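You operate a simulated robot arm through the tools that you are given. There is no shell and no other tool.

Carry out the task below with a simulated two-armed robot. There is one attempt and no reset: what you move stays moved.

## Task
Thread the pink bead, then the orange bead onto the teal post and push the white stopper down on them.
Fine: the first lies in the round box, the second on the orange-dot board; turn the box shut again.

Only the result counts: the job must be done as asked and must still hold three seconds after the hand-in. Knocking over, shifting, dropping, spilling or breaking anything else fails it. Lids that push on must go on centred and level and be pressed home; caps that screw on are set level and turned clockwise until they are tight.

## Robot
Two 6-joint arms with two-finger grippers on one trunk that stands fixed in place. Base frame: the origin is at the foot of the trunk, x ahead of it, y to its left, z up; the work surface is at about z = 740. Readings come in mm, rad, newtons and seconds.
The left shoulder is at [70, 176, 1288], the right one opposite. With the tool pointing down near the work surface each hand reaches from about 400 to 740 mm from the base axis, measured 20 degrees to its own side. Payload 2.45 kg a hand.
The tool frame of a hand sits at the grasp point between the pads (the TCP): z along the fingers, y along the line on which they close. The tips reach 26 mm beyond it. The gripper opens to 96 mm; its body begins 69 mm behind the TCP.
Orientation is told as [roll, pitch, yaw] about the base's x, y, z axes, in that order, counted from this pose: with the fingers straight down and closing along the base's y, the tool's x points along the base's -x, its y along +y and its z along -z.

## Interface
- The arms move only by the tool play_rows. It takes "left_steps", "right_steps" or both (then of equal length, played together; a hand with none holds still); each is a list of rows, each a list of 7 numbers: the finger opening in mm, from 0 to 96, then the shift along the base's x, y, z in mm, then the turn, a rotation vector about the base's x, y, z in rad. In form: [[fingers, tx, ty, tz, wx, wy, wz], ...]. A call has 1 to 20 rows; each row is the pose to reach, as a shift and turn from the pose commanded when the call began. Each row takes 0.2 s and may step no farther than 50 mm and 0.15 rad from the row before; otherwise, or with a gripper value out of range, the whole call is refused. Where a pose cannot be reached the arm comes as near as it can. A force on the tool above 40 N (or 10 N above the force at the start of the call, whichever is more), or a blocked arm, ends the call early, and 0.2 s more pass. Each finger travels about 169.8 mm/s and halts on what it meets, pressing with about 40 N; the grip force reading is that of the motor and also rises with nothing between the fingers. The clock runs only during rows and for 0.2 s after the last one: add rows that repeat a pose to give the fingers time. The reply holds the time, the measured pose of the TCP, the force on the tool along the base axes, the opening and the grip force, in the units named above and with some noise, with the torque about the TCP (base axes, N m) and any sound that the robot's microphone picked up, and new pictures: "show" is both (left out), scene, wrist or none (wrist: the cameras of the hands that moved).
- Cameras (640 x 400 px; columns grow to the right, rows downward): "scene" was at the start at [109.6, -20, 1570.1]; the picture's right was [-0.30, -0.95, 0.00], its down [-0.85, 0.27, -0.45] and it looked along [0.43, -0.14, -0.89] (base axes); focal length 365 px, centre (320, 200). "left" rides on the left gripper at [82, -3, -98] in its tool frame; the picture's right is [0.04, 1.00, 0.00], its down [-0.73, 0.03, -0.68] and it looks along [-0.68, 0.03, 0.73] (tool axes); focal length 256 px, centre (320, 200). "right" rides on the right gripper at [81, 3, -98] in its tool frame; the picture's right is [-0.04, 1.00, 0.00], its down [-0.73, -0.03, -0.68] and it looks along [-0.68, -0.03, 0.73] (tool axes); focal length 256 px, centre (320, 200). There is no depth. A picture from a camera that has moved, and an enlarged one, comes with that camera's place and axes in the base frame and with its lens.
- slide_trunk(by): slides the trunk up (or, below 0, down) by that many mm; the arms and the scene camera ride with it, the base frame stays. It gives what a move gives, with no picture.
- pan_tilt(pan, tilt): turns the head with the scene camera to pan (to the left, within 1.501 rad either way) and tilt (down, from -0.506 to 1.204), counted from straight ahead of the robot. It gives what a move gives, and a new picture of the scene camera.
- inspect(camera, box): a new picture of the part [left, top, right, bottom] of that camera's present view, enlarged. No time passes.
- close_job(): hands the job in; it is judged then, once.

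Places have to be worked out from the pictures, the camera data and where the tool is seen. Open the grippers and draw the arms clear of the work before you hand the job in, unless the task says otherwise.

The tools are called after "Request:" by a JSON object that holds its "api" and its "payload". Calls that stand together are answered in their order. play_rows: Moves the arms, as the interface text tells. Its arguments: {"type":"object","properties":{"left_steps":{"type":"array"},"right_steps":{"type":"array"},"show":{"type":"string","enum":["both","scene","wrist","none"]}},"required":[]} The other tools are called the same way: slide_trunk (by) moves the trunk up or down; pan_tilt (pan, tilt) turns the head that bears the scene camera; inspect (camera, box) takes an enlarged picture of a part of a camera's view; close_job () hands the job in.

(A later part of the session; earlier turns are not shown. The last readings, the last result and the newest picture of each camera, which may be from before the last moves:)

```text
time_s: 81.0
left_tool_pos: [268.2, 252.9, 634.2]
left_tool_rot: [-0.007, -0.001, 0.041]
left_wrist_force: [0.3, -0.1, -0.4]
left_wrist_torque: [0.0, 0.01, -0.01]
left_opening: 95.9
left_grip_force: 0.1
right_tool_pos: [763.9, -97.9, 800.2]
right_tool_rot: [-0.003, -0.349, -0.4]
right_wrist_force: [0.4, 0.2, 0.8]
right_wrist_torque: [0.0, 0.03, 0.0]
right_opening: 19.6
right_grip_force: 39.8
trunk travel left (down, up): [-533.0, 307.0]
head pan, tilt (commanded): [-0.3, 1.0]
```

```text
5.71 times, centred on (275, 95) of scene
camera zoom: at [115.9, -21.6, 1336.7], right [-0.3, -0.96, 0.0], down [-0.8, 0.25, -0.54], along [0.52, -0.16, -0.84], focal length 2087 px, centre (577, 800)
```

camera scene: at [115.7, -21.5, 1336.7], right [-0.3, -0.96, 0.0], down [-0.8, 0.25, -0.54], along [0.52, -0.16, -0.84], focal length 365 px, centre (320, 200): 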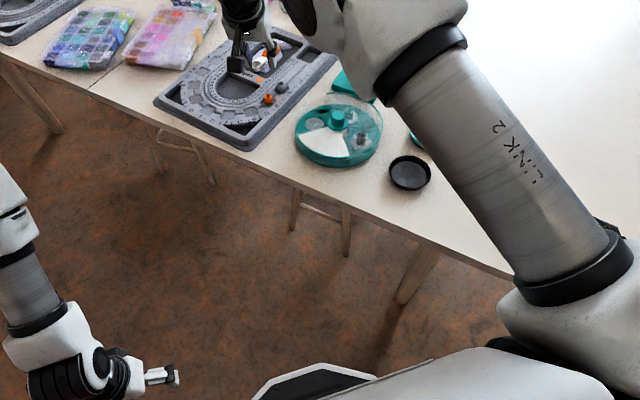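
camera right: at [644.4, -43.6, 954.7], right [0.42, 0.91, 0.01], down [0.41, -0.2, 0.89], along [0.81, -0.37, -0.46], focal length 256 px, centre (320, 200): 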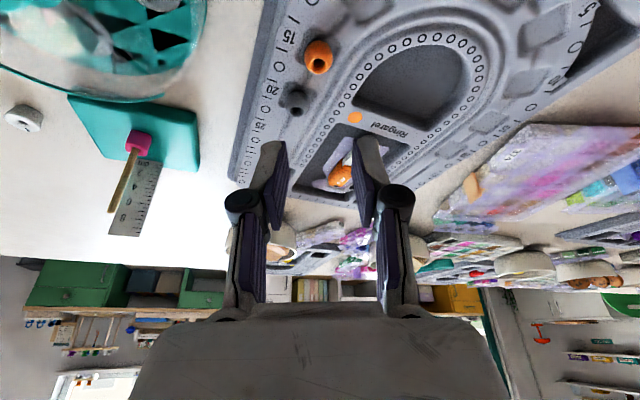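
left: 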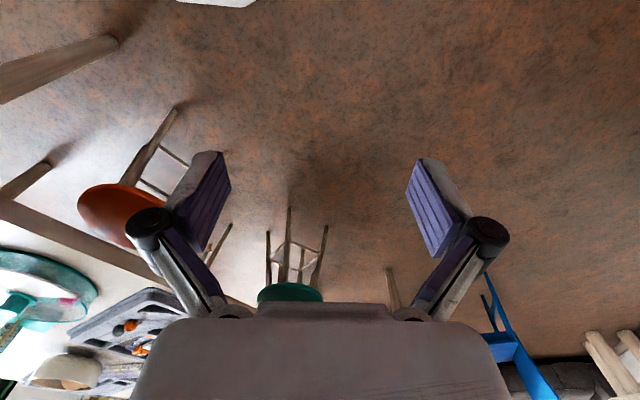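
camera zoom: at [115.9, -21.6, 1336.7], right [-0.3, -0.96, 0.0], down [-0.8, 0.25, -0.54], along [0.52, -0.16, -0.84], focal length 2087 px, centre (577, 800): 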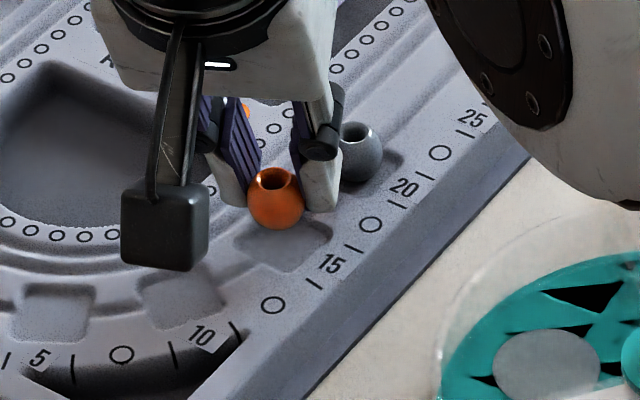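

The bead is held cleanly with its hole vertical. I lift to z≈930, traverse back over the stand and lower to just above the stick tip.

Request:
{"api": "play_rows", "payload": {"right_steps": [[12, 0, 0, 20, 0, 0, 0], [12, 0, 0, 45, 0, 0, 0], [12, 0, 0, 75, 0, 0, 0], [12, 0, 0, 105, 0, 0, 0], [12, 0, 0, 130, 0, 0, 0], [12, 0, -20, 130, 0, 0, 0], [12, 0, -45, 130, 0, 0, 0], [12, 0, -75, 130, 0, 0, 0], [12, 0, -105, 130, 0, 0, 0], [12, 0, -135, 130, 0, 0, 0], [12, 0, -165, 130, 0, 0, 0], [12, 0, -190, 130, 0, 0, 0], [12, -0.8, -208, 130, 0, 0, 0], [12, -0.8, -218, 130, 0, 0, 0], [12, -0.8, -218, 115, 0, 0, 0], [12, -0.8, -218, 99, 0, 0, 0], [12, -0.8, -218, 99, 0, 0, 0], [12, -0.8, -218, 99, 0, 0, 0]], "show": "both"}}

Request:
{"api": "inspect", "payload": {"camera": "right", "box": [270, 40, 370, 190]}}

Request:
{"api": "inspect", "payload": {"camera": "scene", "box": [335, 0, 405, 105]}}

```text
time_s: 84.8
left_tool_pos: [268.2, 253.4, 635.2]
left_tool_rot: [-0.009, -0.001, 0.039]
left_wrist_force: [0.2, 0.0, 0.1]
left_wrist_torque: [-0.02, 0.01, 0.01]
left_opening: 95.9
left_grip_force: 0.2
right_tool_pos: [762.1, -317.5, 899.7]
right_tool_rot: [-0.003, -0.347, -0.399]
right_wrist_force: [-0.5, 0.5, -0.4]
right_wrist_torque: [-0.01, -0.01, 0.06]
right_opening: 19.4
right_grip_force: 40.1
trunk travel left (down, up): [-533.0, 307.0]
head pan, tilt (commanded): [-0.3, 1.0]
camera scene: at [116.1, -21.8, 1336.6], right [-0.3, -0.96, 0.0], down [-0.8, 0.25, -0.54], along [0.52, -0.16, -0.84], focal length 365 px, centre (320, 200)
camera right: at [662.0, -270.0, 963.7], right [0.43, 0.91, 0.01], down [0.41, -0.2, 0.89], along [0.81, -0.37, -0.46], focal length 256 px, centre (320, 200)
```

scene: 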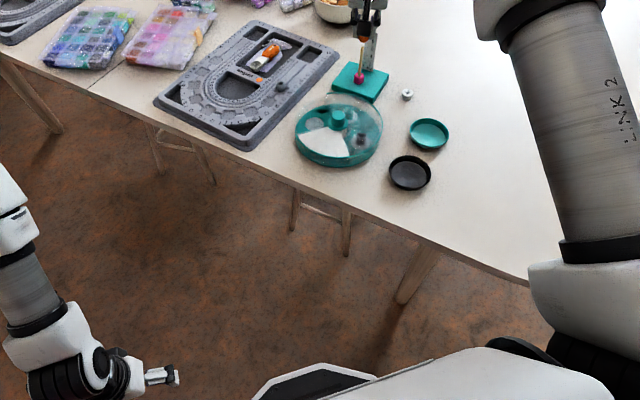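
right: 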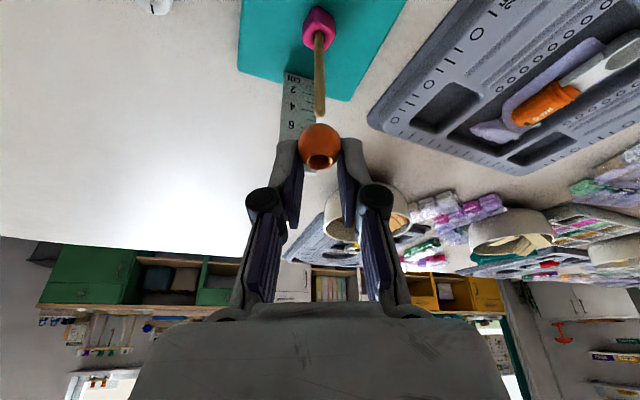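

```text
2.67 times, centred on (320, 115) of right
camera zoom: at [662.0, -270.0, 963.7], right [0.43, 0.91, 0.01], down [0.41, -0.2, 0.89], along [0.81, -0.37, -0.46], focal length 683 px, centre (320, 427)
```

zoom: 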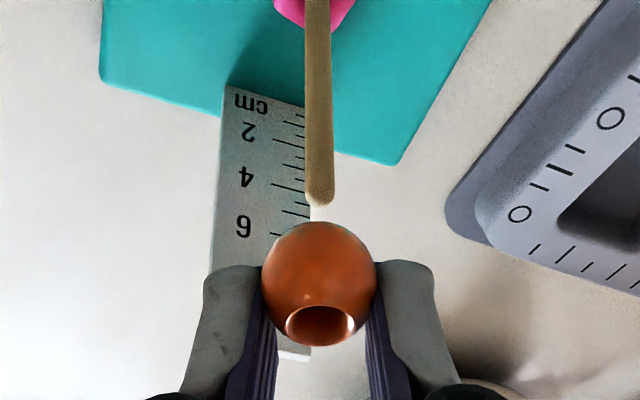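

```text
3.81 times, centred on (370, 52) of scene
camera zoom: at [116.1, -21.8, 1336.6], right [-0.3, -0.96, 0.0], down [-0.8, 0.25, -0.54], along [0.52, -0.16, -0.84], focal length 1391 px, centre (130, 762)
```

zoom: 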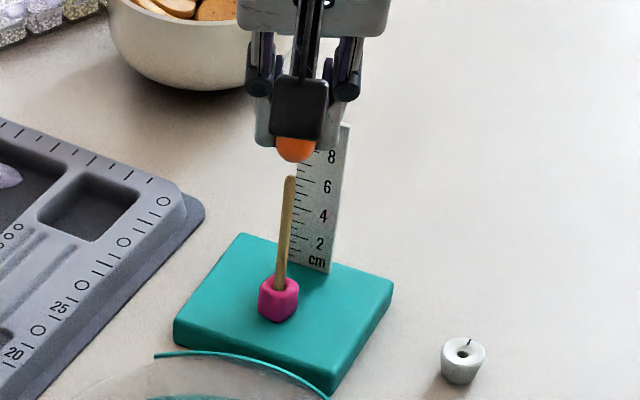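

The stick tip is visible just under the bead and within 0.4 mm laterally. I swing yaw by -0.7 rad to check the other direction.

Request:
{"api": "play_rows", "payload": {"right_steps": [[12, 0.1, 0.3, 0, 0, 0, -0.12], [12, 0.1, 0.3, 0, 0, 0, -0.24], [12, 0.1, 0.3, 0, 0, 0, -0.36], [12, 0.1, 0.3, 0, 0, 0, -0.48], [12, 0.1, 0.3, 0, 0, 0, -0.6], [12, 0.1, 0.3, 0, 0, 0, -0.7], [12, 0.1, 0.3, 0, 0, 0, -0.7], [12, 0.1, 0.3, 0, 0, 0, -0.7]], "show": "none"}}

Request:
{"api": "inspect", "payload": {"camera": "right", "box": [270, 40, 370, 190]}}

Request:
{"api": "inspect", "payload": {"camera": "scene", "box": [335, 0, 405, 105]}}

```text
time_s: 86.6
left_tool_pos: [268.3, 253.0, 635.7]
left_tool_rot: [-0.008, 0.0, 0.04]
left_wrist_force: [0.0, -0.9, 0.8]
left_wrist_torque: [-0.01, -0.01, -0.04]
left_opening: 95.9
left_grip_force: 0.1
right_tool_pos: [763.5, -316.1, 899.5]
right_tool_rot: [-0.002, -0.349, -1.103]
right_wrist_force: [-0.7, -0.5, -0.3]
right_wrist_torque: [-0.02, -0.02, -0.01]
right_opening: 19.3
right_grip_force: 40.3
trunk travel left (down, up): [-533.0, 307.0]
head pan, tilt (commanded): [-0.3, 1.0]
```

```text
2.67 times, centred on (320, 115) of right
camera zoom: at [716.6, -216.2, 962.9], right [0.91, 0.42, 0.01], down [0.18, -0.42, 0.89], along [0.38, -0.81, -0.46], focal length 683 px, centre (320, 427)
```

zoom: 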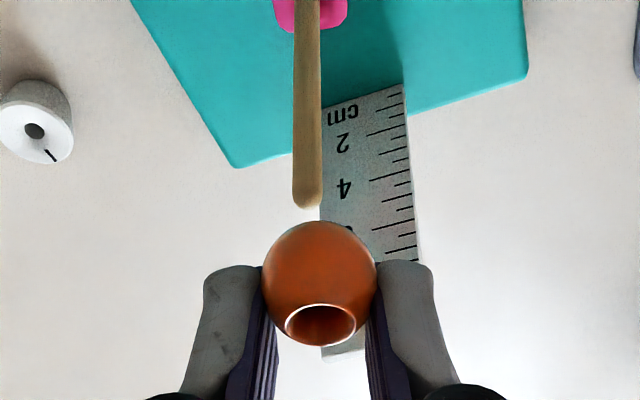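

```text
3.81 times, centred on (370, 52) of scene
camera zoom: at [116.1, -21.6, 1336.7], right [-0.3, -0.96, 0.0], down [-0.8, 0.25, -0.54], along [0.52, -0.16, -0.84], focal length 1391 px, centre (130, 762)
```

zoom: 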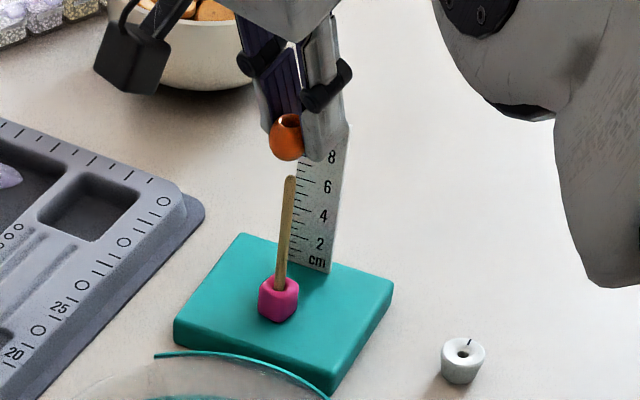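

The stick is about 3 mm to the left of the bead in this view. I zoom the scene camera closer for an independent measure of the offset.

Request:
{"api": "inspect", "payload": {"camera": "scene", "box": [348, 20, 383, 60]}}

Request:
{"api": "inspect", "payload": {"camera": "right", "box": [290, 90, 350, 180]}}

```text
10.00 times, centred on (366, 40) of scene
camera zoom: at [116.1, -21.6, 1336.7], right [-0.3, -0.96, 0.0], down [-0.8, 0.25, -0.54], along [0.52, -0.16, -0.84], focal length 3652 px, centre (-135, 1800)
```

zoom: 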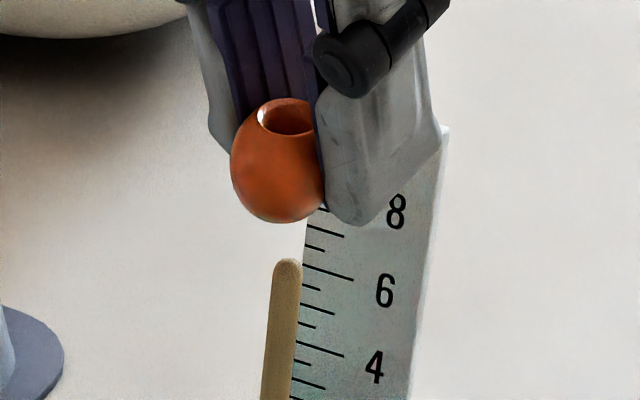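

```text
4.44 times, centred on (320, 135) of right
camera zoom: at [716.6, -216.2, 962.9], right [0.91, 0.42, 0.01], down [0.18, -0.42, 0.89], along [0.38, -0.81, -0.46], focal length 1138 px, centre (320, 489)
```

zoom: 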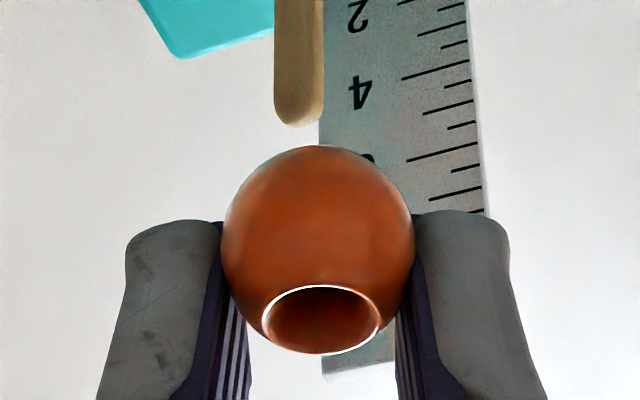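

Combining both views the bead should shift by about (-1.8,-1.9) mm. I apply that and re-check.

Request:
{"api": "play_rows", "payload": {"right_steps": [[12, -0.9, -1, 0, 0, 0, 0], [12, -1.8, -1.9, 0, 0, 0, 0], [12, -1.8, -1.9, -3, 0, 0, 0], [12, -1.8, -1.9, -3, 0, 0, 0]], "show": "none"}}

Request:
{"api": "inspect", "payload": {"camera": "scene", "box": [348, 20, 383, 60]}}

Request:
{"api": "inspect", "payload": {"camera": "right", "box": [290, 90, 350, 180]}}

```text
time_s: 87.6
left_tool_pos: [269.6, 253.2, 635.2]
left_tool_rot: [-0.007, -0.001, 0.041]
left_wrist_force: [0.4, 0.4, -0.6]
left_wrist_torque: [0.0, 0.01, 0.02]
left_opening: 96.1
left_grip_force: 0.1
right_tool_pos: [762.8, -319.1, 895.4]
right_tool_rot: [-0.004, -0.348, -1.099]
right_wrist_force: [0.6, 0.1, -0.1]
right_wrist_torque: [-0.03, 0.02, 0.0]
right_opening: 19.1
right_grip_force: 39.3
trunk travel left (down, up): [-533.0, 307.0]
head pan, tilt (commanded): [-0.3, 1.0]
```

```text
10.00 times, centred on (366, 40) of scene
camera zoom: at [115.9, -21.6, 1336.7], right [-0.3, -0.96, 0.0], down [-0.8, 0.25, -0.54], along [0.52, -0.16, -0.84], focal length 3652 px, centre (-135, 1800)
```

zoom: 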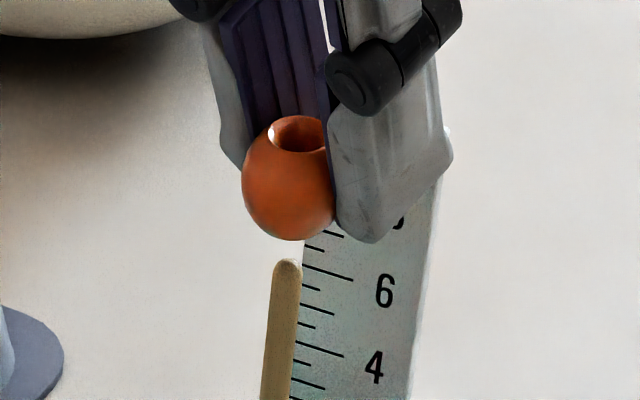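

```text
4.44 times, centred on (320, 135) of right
camera zoom: at [714.5, -218.4, 959.9], right [0.91, 0.42, 0.01], down [0.18, -0.42, 0.89], along [0.38, -0.81, -0.46], focal length 1138 px, centre (320, 489)
```

zoom: 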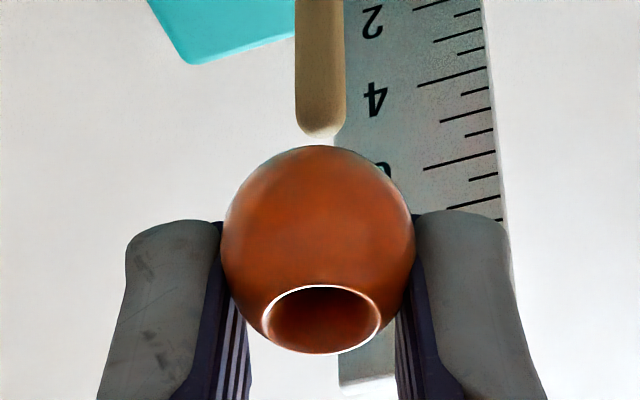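

Both views now line up. I lower the orange bead slowly over the tip, watching forces.

Request:
{"api": "play_rows", "payload": {"right_steps": [[12, -0.1, -0.1, -2, 0, 0, 0], [12, -0.1, -0.1, -4, 0, 0, 0], [12, -0.1, -0.1, -6, 0, 0, 0], [12, -0.1, -0.1, -8, 0, 0, 0], [12, -0.1, -0.1, -10, 0, 0, 0], [12, -0.1, -0.1, -12, 0, 0, 0], [12, -0.1, -0.1, -14, 0, 0, 0], [12, -0.1, -0.1, -14, 0, 0, 0]], "show": "none"}}

Request:
{"api": "inspect", "payload": {"camera": "scene", "box": [348, 20, 383, 60]}}

Request:
{"api": "inspect", "payload": {"camera": "right", "box": [290, 90, 350, 180]}}

```text
time_s: 89.4
left_tool_pos: [268.3, 253.3, 634.8]
left_tool_rot: [-0.006, -0.002, 0.038]
left_wrist_force: [-0.2, 0.0, -0.1]
left_wrist_torque: [0.01, 0.01, -0.02]
left_opening: 95.8
left_grip_force: 0.0
right_tool_pos: [760.7, -317.8, 882.1]
right_tool_rot: [-0.003, -0.349, -1.1]
right_wrist_force: [0.9, 0.1, 0.5]
right_wrist_torque: [0.0, -0.03, 0.0]
right_opening: 19.2
right_grip_force: 40.2
trunk travel left (down, up): [-533.0, 307.0]
head pan, tilt (commanded): [-0.3, 1.0]
```

```text
10.00 times, centred on (366, 40) of scene
camera zoom: at [115.9, -21.6, 1336.7], right [-0.3, -0.96, 0.0], down [-0.8, 0.25, -0.54], along [0.52, -0.16, -0.84], focal length 3652 px, centre (-135, 1800)
```

zoom: 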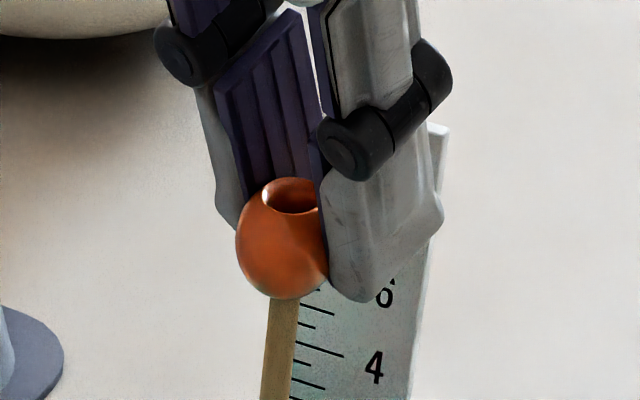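

```text
4.44 times, centred on (320, 135) of right
camera zoom: at [714.3, -218.4, 945.9], right [0.91, 0.42, 0.01], down [0.18, -0.42, 0.89], along [0.38, -0.81, -0.46], focal length 1138 px, centre (320, 489)
```

zoom: 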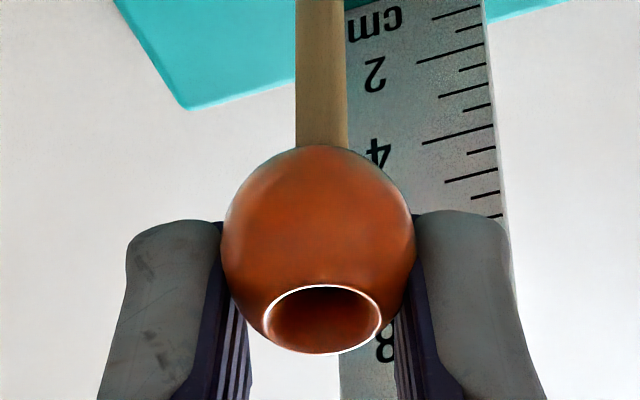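

No resistance; the stick has entered the bead. I continue down 20 mm and expect the tip to show in the top hole.

Request:
{"api": "play_rows", "payload": {"right_steps": [[12, 0, 0, -2, 0, 0, 0], [12, 0, 0, -4, 0, 0, 0], [12, 0, 0, -6, 0, 0, 0], [12, 0, 0, -8, 0, 0, 0], [12, 0, 0, -10, 0, 0, 0], [12, 0, 0, -12, 0, 0, 0], [12, 0, 0, -14, 0, 0, 0], [12, 0, 0, -16, 0, 0, 0], [12, 0, 0, -18, 0, 0, 0], [12, 0, 0, -20, 0, 0, 0], [12, 0, 0, -20, 0, 0, 0]], "show": "none"}}

Request:
{"api": "inspect", "payload": {"camera": "scene", "box": [345, 20, 385, 80]}}

Request:
{"api": "inspect", "payload": {"camera": "right", "box": [290, 90, 350, 180]}}

```text
time_s: 91.8
left_tool_pos: [268.4, 253.3, 634.0]
left_tool_rot: [-0.007, 0.0, 0.041]
left_wrist_force: [0.6, -0.1, 0.2]
left_wrist_torque: [0.0, -0.02, 0.0]
left_opening: 96.3
left_grip_force: 0.0
right_tool_pos: [762.2, -319.4, 861.5]
right_tool_rot: [-0.004, -0.348, -1.098]
right_wrist_force: [0.0, -0.1, -0.3]
right_wrist_torque: [0.0, 0.02, 0.02]
right_opening: 19.1
right_grip_force: 40.0
trunk travel left (down, up): [-533.0, 307.0]
head pan, tilt (commanded): [-0.3, 1.0]
```

```text
6.67 times, centred on (365, 50) of scene
camera zoom: at [115.9, -21.6, 1336.7], right [-0.3, -0.96, 0.0], down [-0.8, 0.25, -0.54], along [0.52, -0.16, -0.84], focal length 2435 px, centre (20, 1200)
```

zoom: 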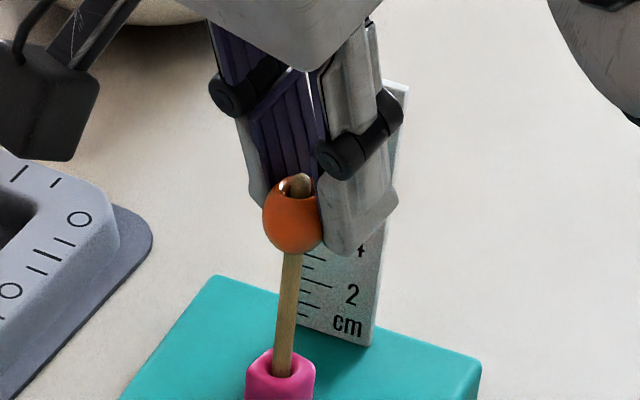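

```text
4.44 times, centred on (320, 135) of right
camera zoom: at [714.4, -218.5, 925.5], right [0.91, 0.42, 0.01], down [0.18, -0.42, 0.89], along [0.38, -0.81, -0.46], focal length 1138 px, centre (320, 489)
```

zoom: 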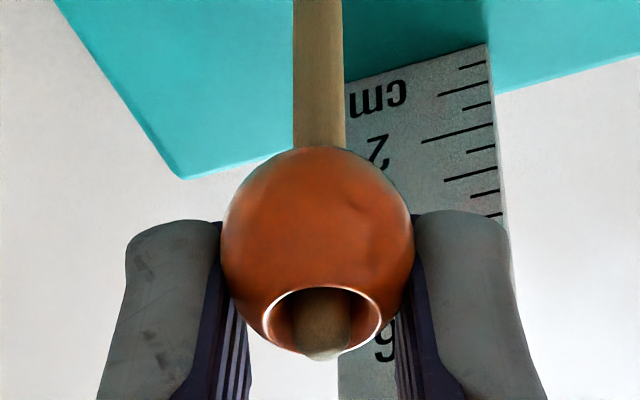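

The orange bead is threaded too. I lower it to a few mm above the pink bead, release and rise.

Request:
{"api": "play_rows", "payload": {"right_steps": [[12, 0, 0, -5, 0, 0, 0], [12, 0, 0, -10, 0, 0, 0], [12, 0, 0, -15, 0, 0, 0], [12, 0, 0, -20, 0, 0, 0], [12, 0, 0, -25, 0, 0, 0], [12, 0, 0, -30, 0, 0, 0], [12, 0, 0, -35, 0, 0, 0], [12, 0, 0, -40, 0, 0, 0], [12, 0, 0, -42, 0, 0, 0], [12, 0, 0, -42, 0, 0, 0]], "show": "none"}}

Request:
{"api": "inspect", "payload": {"camera": "scene", "box": [345, 30, 385, 90]}}

Request:
{"api": "inspect", "payload": {"camera": "right", "box": [270, 60, 370, 190]}}

```text
time_s: 94.0
left_tool_pos: [267.6, 252.9, 634.6]
left_tool_rot: [-0.007, 0.001, 0.041]
left_wrist_force: [0.7, 0.0, -0.3]
left_wrist_torque: [-0.01, 0.01, 0.01]
left_opening: 96.0
left_grip_force: 0.1
right_tool_pos: [761.5, -318.0, 820.5]
right_tool_rot: [-0.004, -0.349, -1.1]
right_wrist_force: [-1.1, -0.1, -0.9]
right_wrist_torque: [-0.02, 0.04, -0.01]
right_opening: 19.1
right_grip_force: 39.5
trunk travel left (down, up): [-533.0, 307.0]
head pan, tilt (commanded): [-0.3, 1.0]
```

```text
6.67 times, centred on (365, 60) of scene
camera zoom: at [116.0, -21.7, 1336.7], right [-0.3, -0.96, 0.0], down [-0.8, 0.25, -0.54], along [0.52, -0.16, -0.84], focal length 2435 px, centre (20, 1133)
```

zoom: 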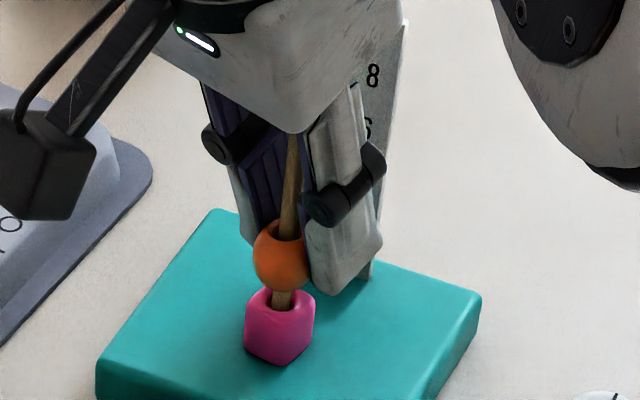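

```text
3.08 times, centred on (320, 125) of right
camera zoom: at [714.3, -218.7, 884.1], right [0.91, 0.42, 0.01], down [0.18, -0.42, 0.89], along [0.38, -0.81, -0.46], focal length 788 px, centre (320, 431)
```

zoom: 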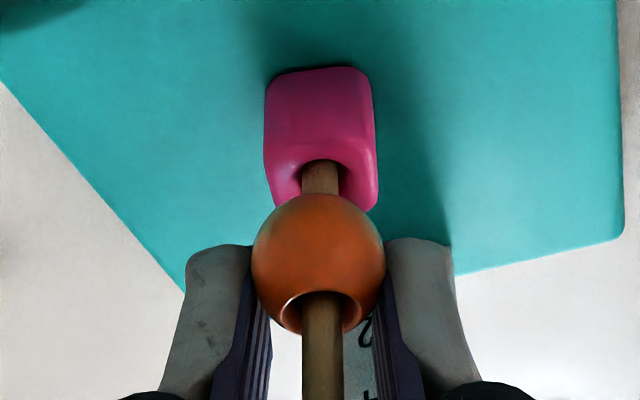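

A few mm above the pink bead. I open the fingers wide and rise straight up.

Request:
{"api": "play_rows", "payload": {"right_steps": [[22, 0, 0, 0, 0, 0, 0], [30, 0, 0, 0, 0, 0, 0], [40, 0, 0, 0, 0, 0, 0], [42, 0, 0, 5, 0, 0, 0], [42, 0, 0, 15, 0, 0, 0], [42, 0, 0, 30, 0, 0, 0], [42, 0, 0, 50, 0, 0, 0], [42, 0, 0, 75, 0, 0, 0], [42, 0, 0, 105, 0, 0, 0], [42, 0, 0, 115, 0, 0, 0], [42, 0, 0, 115, 0, 0, 0]], "show": "both"}}

Request:
{"api": "inspect", "payload": {"camera": "scene", "box": [335, 30, 415, 105]}}

Request:
{"api": "inspect", "payload": {"camera": "right", "box": [180, 0, 400, 150]}}

```text
time_s: 96.4
left_tool_pos: [268.4, 252.2, 633.9]
left_tool_rot: [-0.006, 0.0, 0.039]
left_wrist_force: [-0.1, -0.9, -0.4]
left_wrist_torque: [0.0, -0.01, 0.0]
left_opening: 95.9
left_grip_force: 0.1
right_tool_pos: [761.7, -318.9, 935.7]
right_tool_rot: [-0.003, -0.349, -1.101]
right_wrist_force: [0.1, 0.9, 0.0]
right_wrist_torque: [-0.01, 0.0, 0.03]
right_opening: 42.0
right_grip_force: 0.1
trunk travel left (down, up): [-533.0, 307.0]
head pan, tilt (commanded): [-0.3, 1.0]
camera scene: at [115.8, -21.6, 1336.7], right [-0.3, -0.96, 0.0], down [-0.8, 0.25, -0.54], along [0.52, -0.16, -0.84], focal length 365 px, centre (320, 200)
camera right: at [715.0, -218.3, 999.9], right [0.91, 0.42, 0.01], down [0.18, -0.42, 0.89], along [0.38, -0.81, -0.46], focal length 256 px, centre (320, 200)
```

scene: 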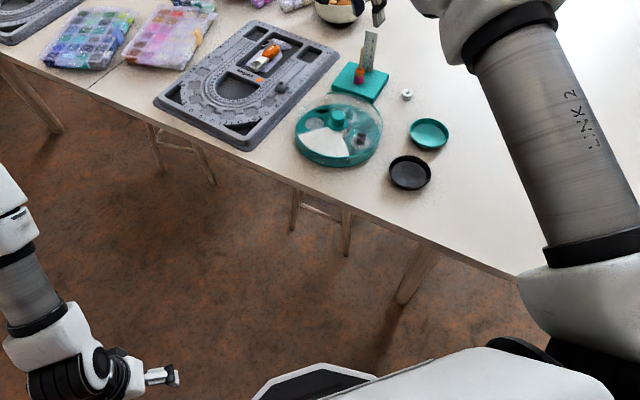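
right: 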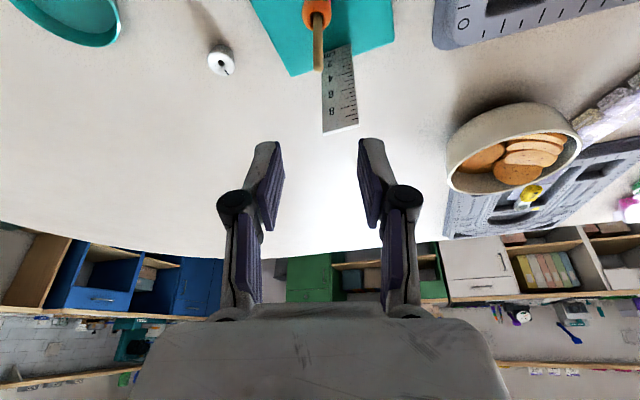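

```text
5.33 times, centred on (375, 68) of scene
camera zoom: at [115.8, -21.6, 1336.7], right [-0.3, -0.96, 0.0], down [-0.8, 0.25, -0.54], along [0.52, -0.16, -0.84], focal length 1948 px, centre (27, 907)
```

zoom: 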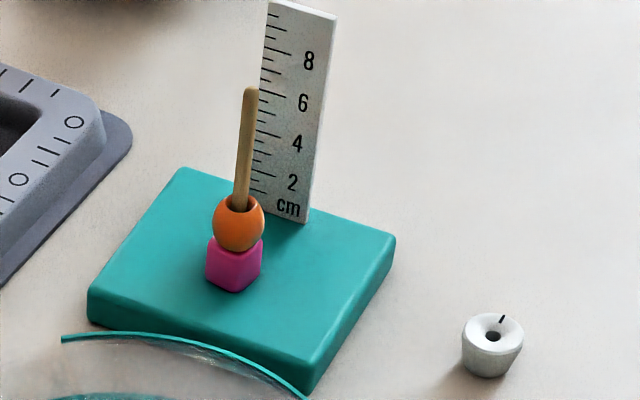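

```text
2.67 times, centred on (290, 75) of right
camera zoom: at [715.0, -218.3, 999.9], right [0.91, 0.42, 0.01], down [0.18, -0.42, 0.89], along [0.38, -0.81, -0.46], focal length 683 px, centre (400, 533)
```

zoom: 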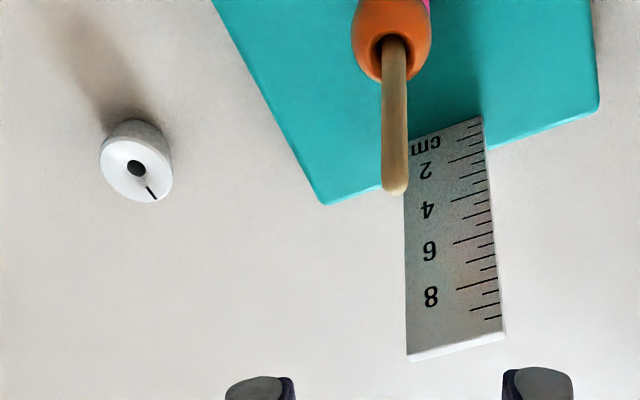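

Both beads are on the stick, resting on the base. Next the stopper: a tapered white plug, rim ~27 mm, at about (696.5,-413.6) with its top at z≈756. I move above it with yaw -0.4.

Request:
{"api": "play_rows", "payload": {"right_steps": [[42, -8, -12, 0, 0, 0, 0.1], [42, -18, -26, 0, 0, 0, 0.2], [42, -28, -40, 0, 0, 0, 0.3], [42, -38, -54, 0, 0, 0, 0.4], [42, -48, -68, 0, 0, 0, 0.5], [42, -58, -80, 0, 0, 0, 0.6], [42, -66.6, -92, 0, 0, 0, 0.7], [42, -66.6, -94, -25, 0, 0, 0.7], [42, -66.6, -94, -55, 0, 0, 0.7], [42, -66.6, -94, -85, 0, 0, 0.7], [42, -66.6, -94, -115, 0, 0, 0.7], [42, -66.6, -94, -115, 0, 0, 0.7]], "show": "both"}}

Request:
{"api": "inspect", "payload": {"camera": "right", "box": [250, 50, 390, 210]}}

Request:
{"api": "inspect", "payload": {"camera": "scene", "box": [375, 70, 435, 125]}}

```text
time_s: 99.0
left_tool_pos: [268.2, 253.1, 633.5]
left_tool_rot: [-0.008, -0.001, 0.039]
left_wrist_force: [0.2, -0.7, 0.5]
left_wrist_torque: [0.05, 0.01, 0.02]
left_opening: 96.0
left_grip_force: 0.1
right_tool_pos: [693.7, -409.8, 819.3]
right_tool_rot: [-0.004, -0.349, -0.401]
right_wrist_force: [-0.4, 0.0, 0.7]
right_wrist_torque: [0.01, 0.01, -0.03]
right_opening: 42.0
right_grip_force: 0.1
trunk travel left (down, up): [-533.0, 307.0]
head pan, tilt (commanded): [-0.3, 1.0]
camera scene: at [115.3, -21.4, 1336.8], right [-0.3, -0.96, 0.0], down [-0.8, 0.25, -0.54], along [0.52, -0.16, -0.84], focal length 365 px, centre (320, 200)
camera right: at [593.5, -364.0, 883.5], right [0.42, 0.91, 0.01], down [0.41, -0.2, 0.89], along [0.81, -0.37, -0.46], focal length 256 px, centre (320, 200)
```

scene: 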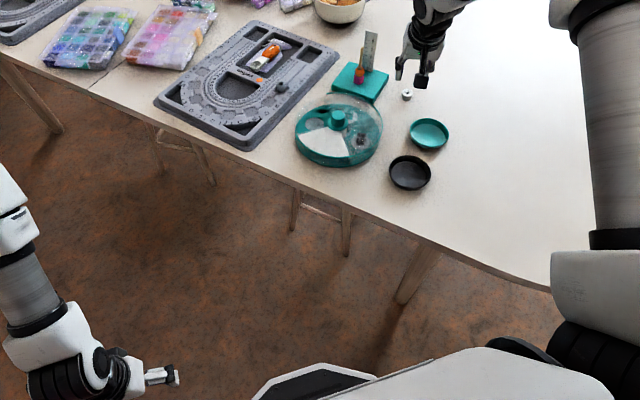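
right: 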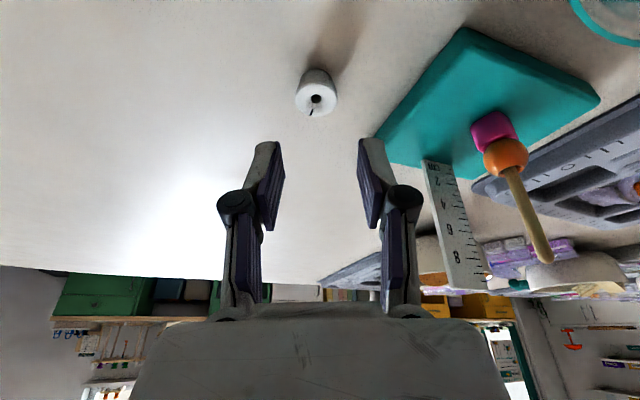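

```text
2.50 times, centred on (320, 130) of right
camera zoom: at [593.5, -364.0, 883.5], right [0.42, 0.91, 0.01], down [0.41, -0.2, 0.89], along [0.81, -0.37, -0.46], focal length 640 px, centre (320, 375)
```

zoom: 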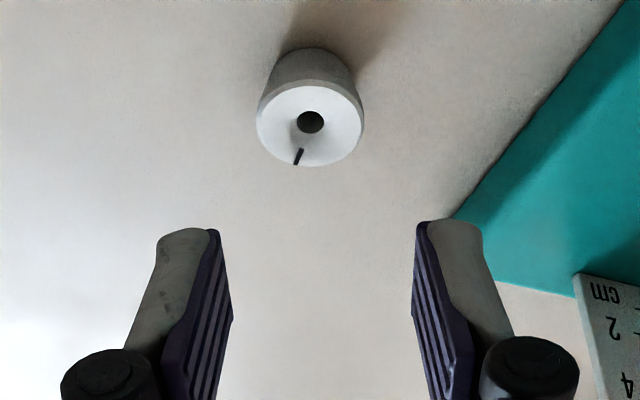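

```text
7.27 times, centred on (405, 98) of scene
camera zoom: at [115.3, -21.4, 1336.8], right [-0.3, -0.96, 0.0], down [-0.8, 0.25, -0.54], along [0.52, -0.16, -0.84], focal length 2656 px, centre (-298, 946)
```

zoom: 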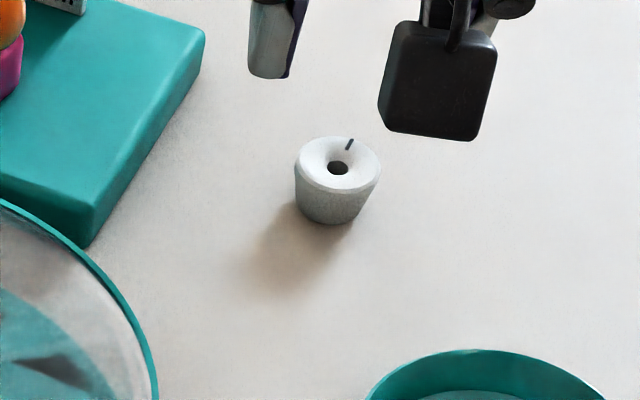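

The stopper is 2.7 mm to the right-hand side of the midline. I correct, descend to about z 770 and look.

Request:
{"api": "play_rows", "payload": {"right_steps": [[42, 0.8, -3.3, -8, 0, 0, 0], [42, 0.8, -3.3, -18, 0, 0, 0], [42, 0.8, -3.3, -28, 0, 0, 0], [42, 0.8, -3.3, -38, 0, 0, 0], [42, 0.8, -3.3, -45, 0, 0, 0], [42, 0.8, -3.3, -48, 0, 0, 0], [42, 0.8, -3.3, -48, 0, 0, 0]], "show": "none"}}

Request:
{"api": "inspect", "payload": {"camera": "right", "box": [250, 70, 390, 230]}}

Request:
{"api": "inspect", "payload": {"camera": "scene", "box": [375, 60, 435, 125]}}

```text
time_s: 100.6
left_tool_pos: [268.5, 253.5, 634.9]
left_tool_rot: [-0.007, -0.001, 0.039]
left_wrist_force: [-0.2, -0.4, 0.4]
left_wrist_torque: [0.0, -0.02, -0.03]
left_opening: 96.1
left_grip_force: 0.0
right_tool_pos: [695.9, -414.5, 771.6]
right_tool_rot: [-0.002, -0.35, -0.399]
right_wrist_force: [0.8, -0.3, -0.4]
right_wrist_torque: [-0.01, 0.0, 0.02]
right_opening: 41.8
right_grip_force: 0.1
trunk travel left (down, up): [-533.0, 307.0]
head pan, tilt (commanded): [-0.3, 1.0]
```

```text
2.50 times, centred on (320, 150) of right
camera zoom: at [594.7, -369.2, 835.6], right [0.42, 0.91, 0.01], down [0.41, -0.2, 0.89], along [0.81, -0.37, -0.46], focal length 640 px, centre (320, 325)
```

zoom: 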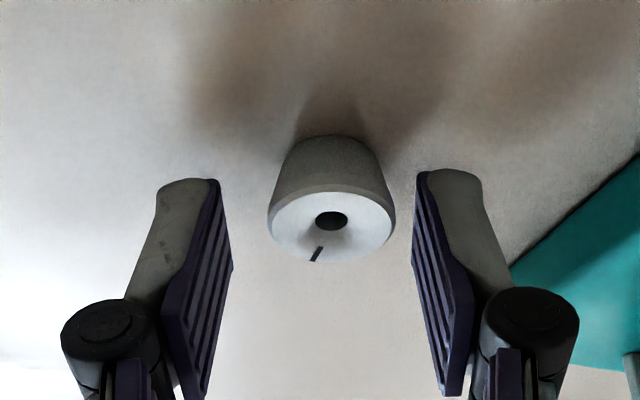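

```text
6.15 times, centred on (405, 92) of scene
camera zoom: at [115.9, -21.7, 1336.7], right [-0.3, -0.96, 0.0], down [-0.8, 0.25, -0.54], along [0.52, -0.16, -0.84], focal length 2247 px, centre (-203, 862)
```

zoom: 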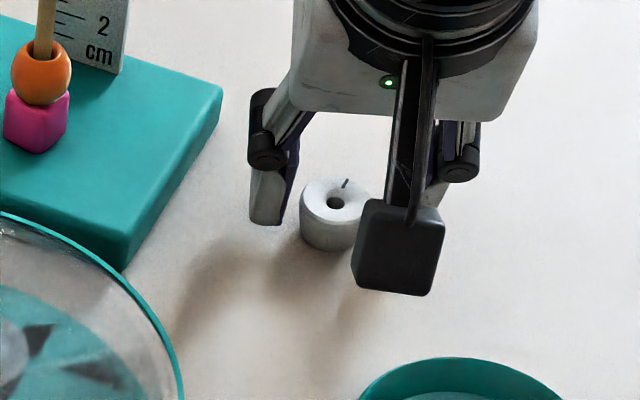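

The arm had not fully settled in the earlier view; now the stopper is 2 mm the other way. I correct by (0,+2.3), go down 2.5 mm and re-check before closing.

Request:
{"api": "play_rows", "payload": {"right_steps": [[42, 0, 1.2, 0, 0, 0, 0], [42, 0, 2.3, 0, 0, 0, 0], [42, 0, 2.3, -2.5, 0, 0, 0], [42, 0, 2.3, -2.5, 0, 0, 0], [42, 0, 2.3, -2.5, 0, 0, 0]], "show": "none"}}

Request:
{"api": "inspect", "payload": {"camera": "right", "box": [250, 70, 390, 230]}}

```text
time_s: 101.8
left_tool_pos: [268.7, 252.5, 633.9]
left_tool_rot: [-0.007, 0.0, 0.04]
left_wrist_force: [-0.4, -0.4, -1.1]
left_wrist_torque: [-0.06, 0.0, -0.03]
left_opening: 96.1
left_grip_force: 0.0
right_tool_pos: [696.8, -413.9, 769.9]
right_tool_rot: [-0.005, -0.349, -0.4]
right_wrist_force: [0.3, -0.9, 0.2]
right_wrist_torque: [-0.03, 0.01, -0.02]
right_opening: 42.0
right_grip_force: 0.0
trunk travel left (down, up): [-533.0, 307.0]
head pan, tilt (commanded): [-0.3, 1.0]
```

```text
2.50 times, centred on (320, 150) of right
camera zoom: at [595.7, -367.0, 833.3], right [0.43, 0.91, 0.01], down [0.41, -0.2, 0.89], along [0.81, -0.37, -0.46], focal length 640 px, centre (320, 325)
```

zoom: 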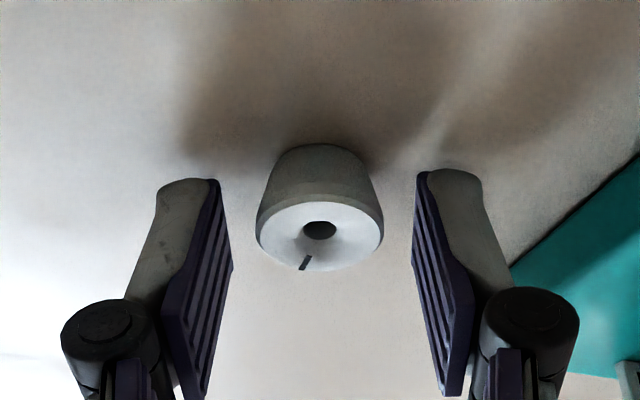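

Centred. I close gently on the stopper.

Request:
{"api": "play_rows", "payload": {"right_steps": [[36, 0, 0, 0, 0, 0, 0], [32, 0, 0, 0, 0, 0, 0], [29, 0, 0, 0, 0, 0, 0], [26, 0, 0, 0, 0, 0, 0], [22, 0, 0, 0, 0, 0, 0], [18, 0, 0, 0, 0, 0, 0], [18, 0, 0, 0, 0, 0, 0]], "show": "none"}}

Request:
{"api": "inspect", "payload": {"camera": "right", "box": [250, 70, 390, 230]}}

Request:
{"api": "inspect", "payload": {"camera": "scene", "box": [375, 60, 435, 125]}}

```text
time_s: 103.4
left_tool_pos: [267.9, 252.7, 634.8]
left_tool_rot: [-0.009, 0.001, 0.04]
left_wrist_force: [0.5, 0.0, 0.9]
left_wrist_torque: [-0.01, -0.01, 0.04]
left_opening: 96.0
left_grip_force: 0.2
right_tool_pos: [696.0, -413.3, 769.6]
right_tool_rot: [-0.004, -0.348, -0.402]
right_wrist_force: [0.2, 0.2, 0.4]
right_wrist_torque: [0.02, 0.02, -0.01]
right_opening: 24.5
right_grip_force: 40.6
trunk travel left (down, up): [-533.0, 307.0]
head pan, tilt (commanded): [-0.3, 1.0]
```

```text
2.50 times, centred on (320, 150) of right
camera zoom: at [595.7, -366.9, 833.4], right [0.43, 0.91, 0.01], down [0.41, -0.2, 0.89], along [0.81, -0.37, -0.46], focal length 640 px, centre (320, 325)
```

zoom: 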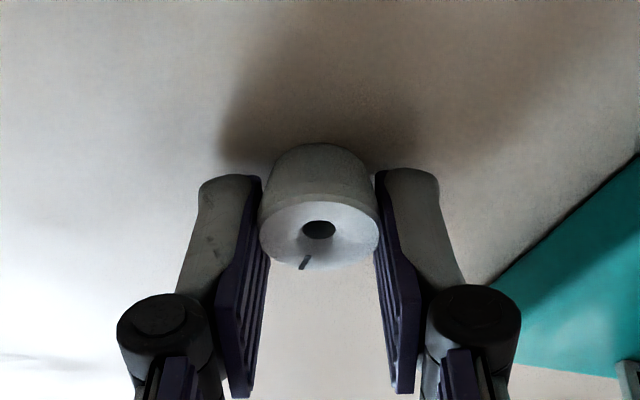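

```text
6.15 times, centred on (405, 92) of scene
camera zoom: at [115.8, -21.7, 1336.7], right [-0.3, -0.96, 0.0], down [-0.8, 0.25, -0.54], along [0.52, -0.16, -0.84], focal length 2247 px, centre (-203, 862)
```

zoom: 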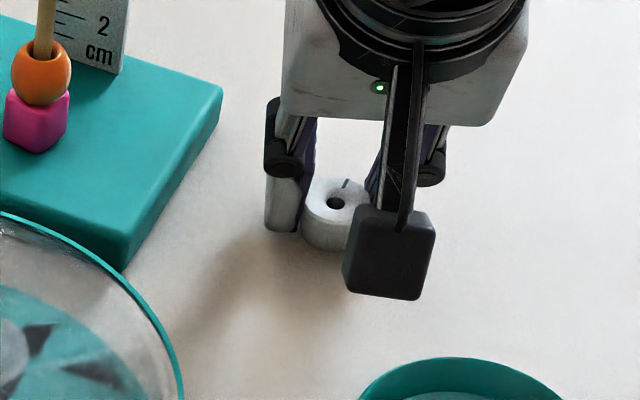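

Held at 24.5 mm. I lift it straight up and check its attitude.

Request:
{"api": "play_rows", "payload": {"right_steps": [[14, 0, 0, 3, 0, 0, 0], [14, 0, 0, 10, 0, 0, 0], [14, 0, 0, 25, 0, 0, 0], [14, 0, 0, 50, 0, 0, 0], [14, 0, 0, 80, 0, 0, 0], [14, 0, 0, 110, 0, 0, 0], [14, 0, 0, 140, 0, 0, 0], [14, 0, 0, 160, 0, 0, 0], [14, 0, 0, 160, 0, 0, 0]], "show": "none"}}

Request:
{"api": "inspect", "payload": {"camera": "right", "box": [250, 70, 390, 230]}}

Request:
{"api": "inspect", "payload": {"camera": "scene", "box": [350, 0, 430, 80]}}

```text
time_s: 105.4
left_tool_pos: [269.1, 252.5, 634.1]
left_tool_rot: [-0.009, 0.0, 0.041]
left_wrist_force: [-0.4, -0.7, 0.1]
left_wrist_torque: [-0.04, -0.02, -0.02]
left_opening: 95.8
left_grip_force: 0.0
right_tool_pos: [695.8, -415.8, 929.3]
right_tool_rot: [-0.003, -0.347, -0.4]
right_wrist_force: [0.8, -0.3, -0.8]
right_wrist_torque: [0.01, 0.01, -0.01]
right_opening: 24.3
right_grip_force: 40.0
trunk travel left (down, up): [-533.0, 307.0]
head pan, tilt (commanded): [-0.3, 1.0]
```

```text
2.50 times, centred on (320, 150) of right
camera zoom: at [595.6, -368.5, 993.2], right [0.42, 0.91, 0.01], down [0.41, -0.2, 0.89], along [0.81, -0.37, -0.46], focal length 640 px, centre (320, 325)
```

zoom: 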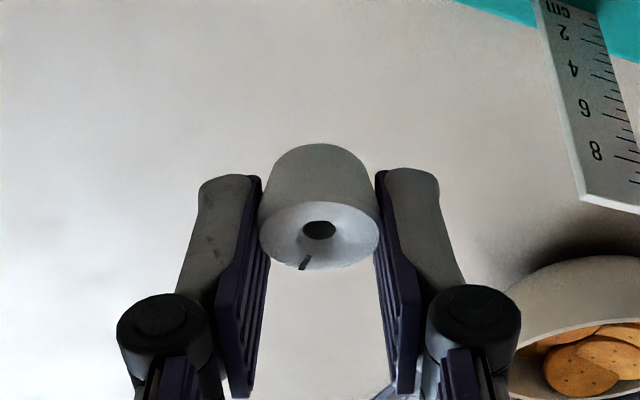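

```text
5.00 times, centred on (390, 40) of scene
camera zoom: at [116.2, -21.9, 1336.6], right [-0.3, -0.96, 0.0], down [-0.8, 0.25, -0.54], along [0.52, -0.16, -0.84], focal length 1826 px, centre (-30, 1000)
```

zoom: 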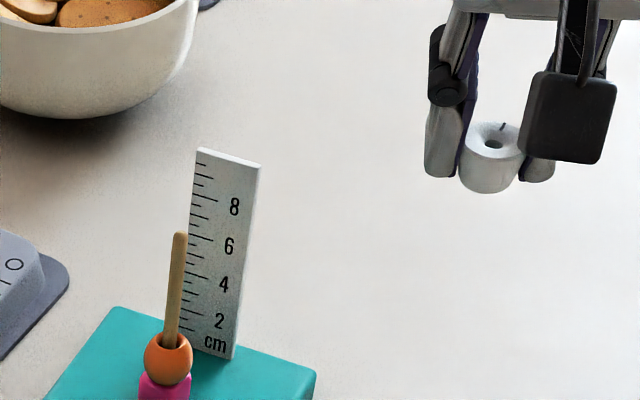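

The stopper hangs upright with its hole vertical. I carry it over the stick at safe height, then lower to just above the tip.

Request:
{"api": "play_rows", "payload": {"right_steps": [[14, 10, 15, 0, 0, 0, 0], [14, 22, 33, 0, 0, 0, 0], [14, 34, 51, 0, 0, 0, 0], [14, 46, 69, 0, 0, 0, 0], [14, 56, 85, 0, 0, 0, 0], [14, 65.5, 99.2, 0, 0, 0, 0], [14, 65.5, 99.2, -15, 0, 0, 0], [14, 65.5, 99.2, -28, 0, 0, 0], [14, 65.5, 99.2, -33, 0, 0, 0], [14, 65.5, 99.2, -33, 0, 0, 0], [14, 65.5, 99.2, -33, 0, 0, 0], [14, 65.5, 99.2, -33, 0, 0, 0]], "show": "none"}}

Request:
{"api": "inspect", "payload": {"camera": "right", "box": [280, 60, 360, 180]}}

Request:
{"api": "inspect", "payload": {"camera": "scene", "box": [345, 10, 385, 70]}}

```text
time_s: 108.0
left_tool_pos: [268.8, 252.1, 635.6]
left_tool_rot: [-0.008, 0.0, 0.039]
left_wrist_force: [0.8, -0.6, -0.8]
left_wrist_torque: [0.0, 0.03, 0.01]
left_opening: 96.1
left_grip_force: 0.0
right_tool_pos: [761.3, -314.1, 896.1]
right_tool_rot: [-0.003, -0.348, -0.4]
right_wrist_force: [0.5, 0.0, 0.2]
right_wrist_torque: [-0.01, 0.01, 0.01]
right_opening: 24.3
right_grip_force: 39.2
trunk travel left (down, up): [-533.0, 307.0]
head pan, tilt (commanded): [-0.3, 1.0]
```

```text
3.33 times, centred on (320, 120) of right
camera zoom: at [660.3, -267.5, 959.9], right [0.43, 0.91, 0.01], down [0.41, -0.2, 0.89], along [0.81, -0.37, -0.46], focal length 853 px, centre (320, 467)
```

zoom: 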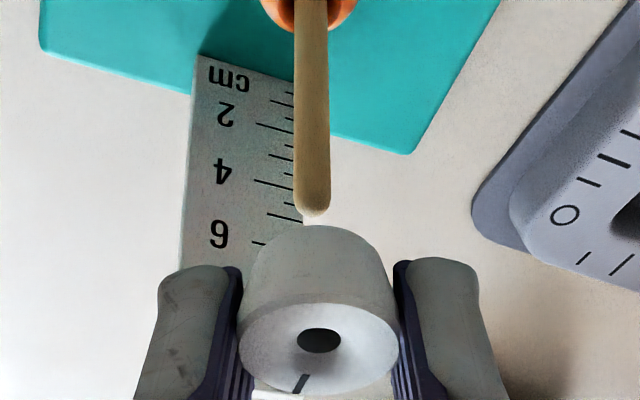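

```text
6.67 times, centred on (365, 40) of scene
camera zoom: at [115.9, -21.7, 1336.7], right [-0.3, -0.96, 0.0], down [-0.8, 0.25, -0.54], along [0.52, -0.16, -0.84], focal length 2435 px, centre (20, 1267)
```

zoom: 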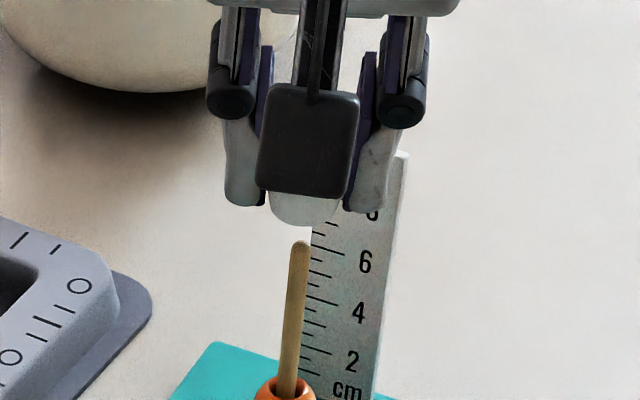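

The stick is 0.9 mm to the right side of the stopper axis here. I correct that and swing yaw -0.7 for the second direction.

Request:
{"api": "play_rows", "payload": {"right_steps": [[14, -0.35, -0.8, 0, 0, 0, -0.12], [14, -0.35, -0.8, 0, 0, 0, -0.24], [14, -0.35, -0.8, 0, 0, 0, -0.36], [14, -0.35, -0.8, 0, 0, 0, -0.48], [14, -0.35, -0.8, 0, 0, 0, -0.6], [14, -0.35, -0.8, 0, 0, 0, -0.7], [14, -0.35, -0.8, 0, 0, 0, -0.7], [14, -0.35, -0.8, 0, 0, 0, -0.7], [14, -0.35, -0.8, 0, 0, 0, -0.7]], "show": "none"}}

Request:
{"api": "inspect", "payload": {"camera": "right", "box": [280, 60, 360, 180]}}

Request:
{"api": "inspect", "payload": {"camera": "scene", "box": [345, 10, 385, 70]}}

```text
time_s: 110.0
left_tool_pos: [269.5, 253.4, 634.6]
left_tool_rot: [-0.007, -0.001, 0.04]
left_wrist_force: [0.6, -0.6, 0.1]
left_wrist_torque: [-0.01, 0.0, 0.02]
left_opening: 96.0
left_grip_force: 0.1
right_tool_pos: [762.5, -314.7, 894.6]
right_tool_rot: [-0.004, -0.35, -1.1]
right_wrist_force: [0.6, 0.9, -0.4]
right_wrist_torque: [0.01, -0.02, 0.01]
right_opening: 24.4
right_grip_force: 39.7
trunk travel left (down, up): [-533.0, 307.0]
head pan, tilt (commanded): [-0.3, 1.0]
```

```text
3.33 times, centred on (320, 120) of right
camera zoom: at [714.0, -215.0, 960.2], right [0.91, 0.42, 0.01], down [0.18, -0.42, 0.89], along [0.38, -0.81, -0.46], focal length 853 px, centre (320, 467)
```

zoom: 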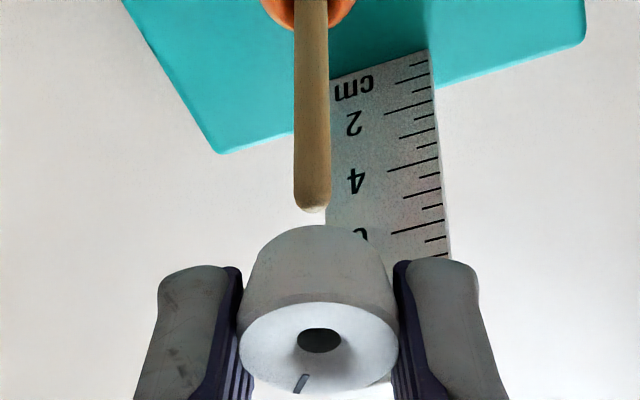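

```text
6.67 times, centred on (365, 40) of scene
camera zoom: at [115.9, -21.7, 1336.7], right [-0.3, -0.96, 0.0], down [-0.8, 0.25, -0.54], along [0.52, -0.16, -0.84], focal length 2435 px, centre (20, 1267)
```

zoom: 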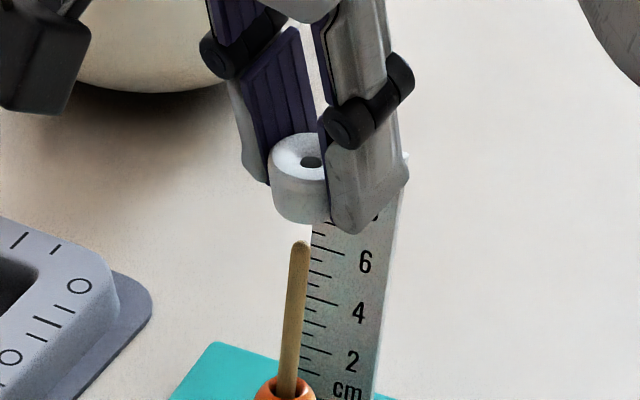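

Two of my estimates disagree along the view direction, so I zoom in further on the scene view before lowering.

Request:
{"api": "inspect", "payload": {"camera": "scene", "box": [352, 25, 382, 60]}}

Request:
{"api": "inspect", "payload": {"camera": "right", "box": [295, 100, 345, 180]}}

```text
11.43 times, centred on (367, 42) of scene
camera zoom: at [115.9, -21.7, 1336.7], right [-0.3, -0.96, 0.0], down [-0.8, 0.25, -0.54], along [0.52, -0.16, -0.84], focal length 4174 px, centre (-217, 2000)
```

zoom: 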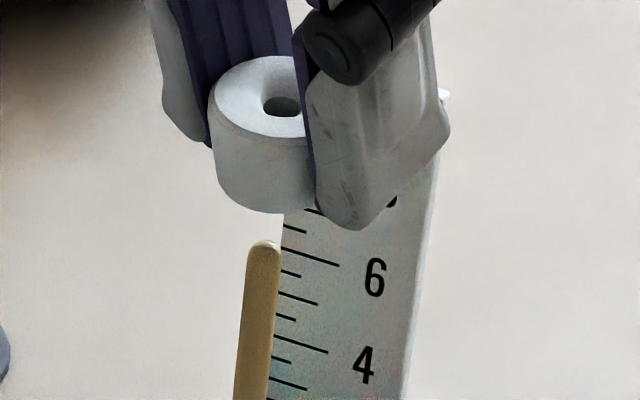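

```text
5.00 times, centred on (320, 140) of right
camera zoom: at [714.0, -215.0, 960.2], right [0.91, 0.42, 0.01], down [0.18, -0.42, 0.89], along [0.38, -0.81, -0.46], focal length 1280 px, centre (320, 500)
```

zoom: 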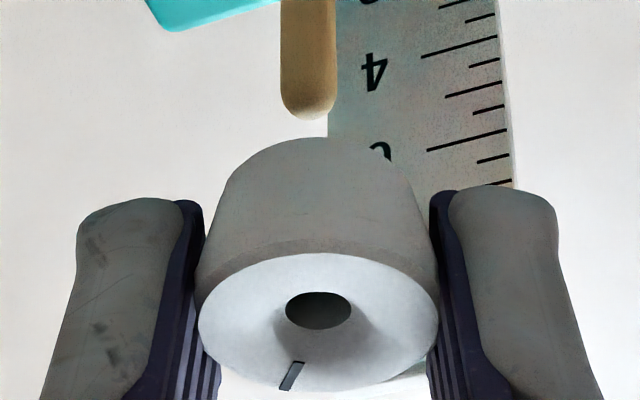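

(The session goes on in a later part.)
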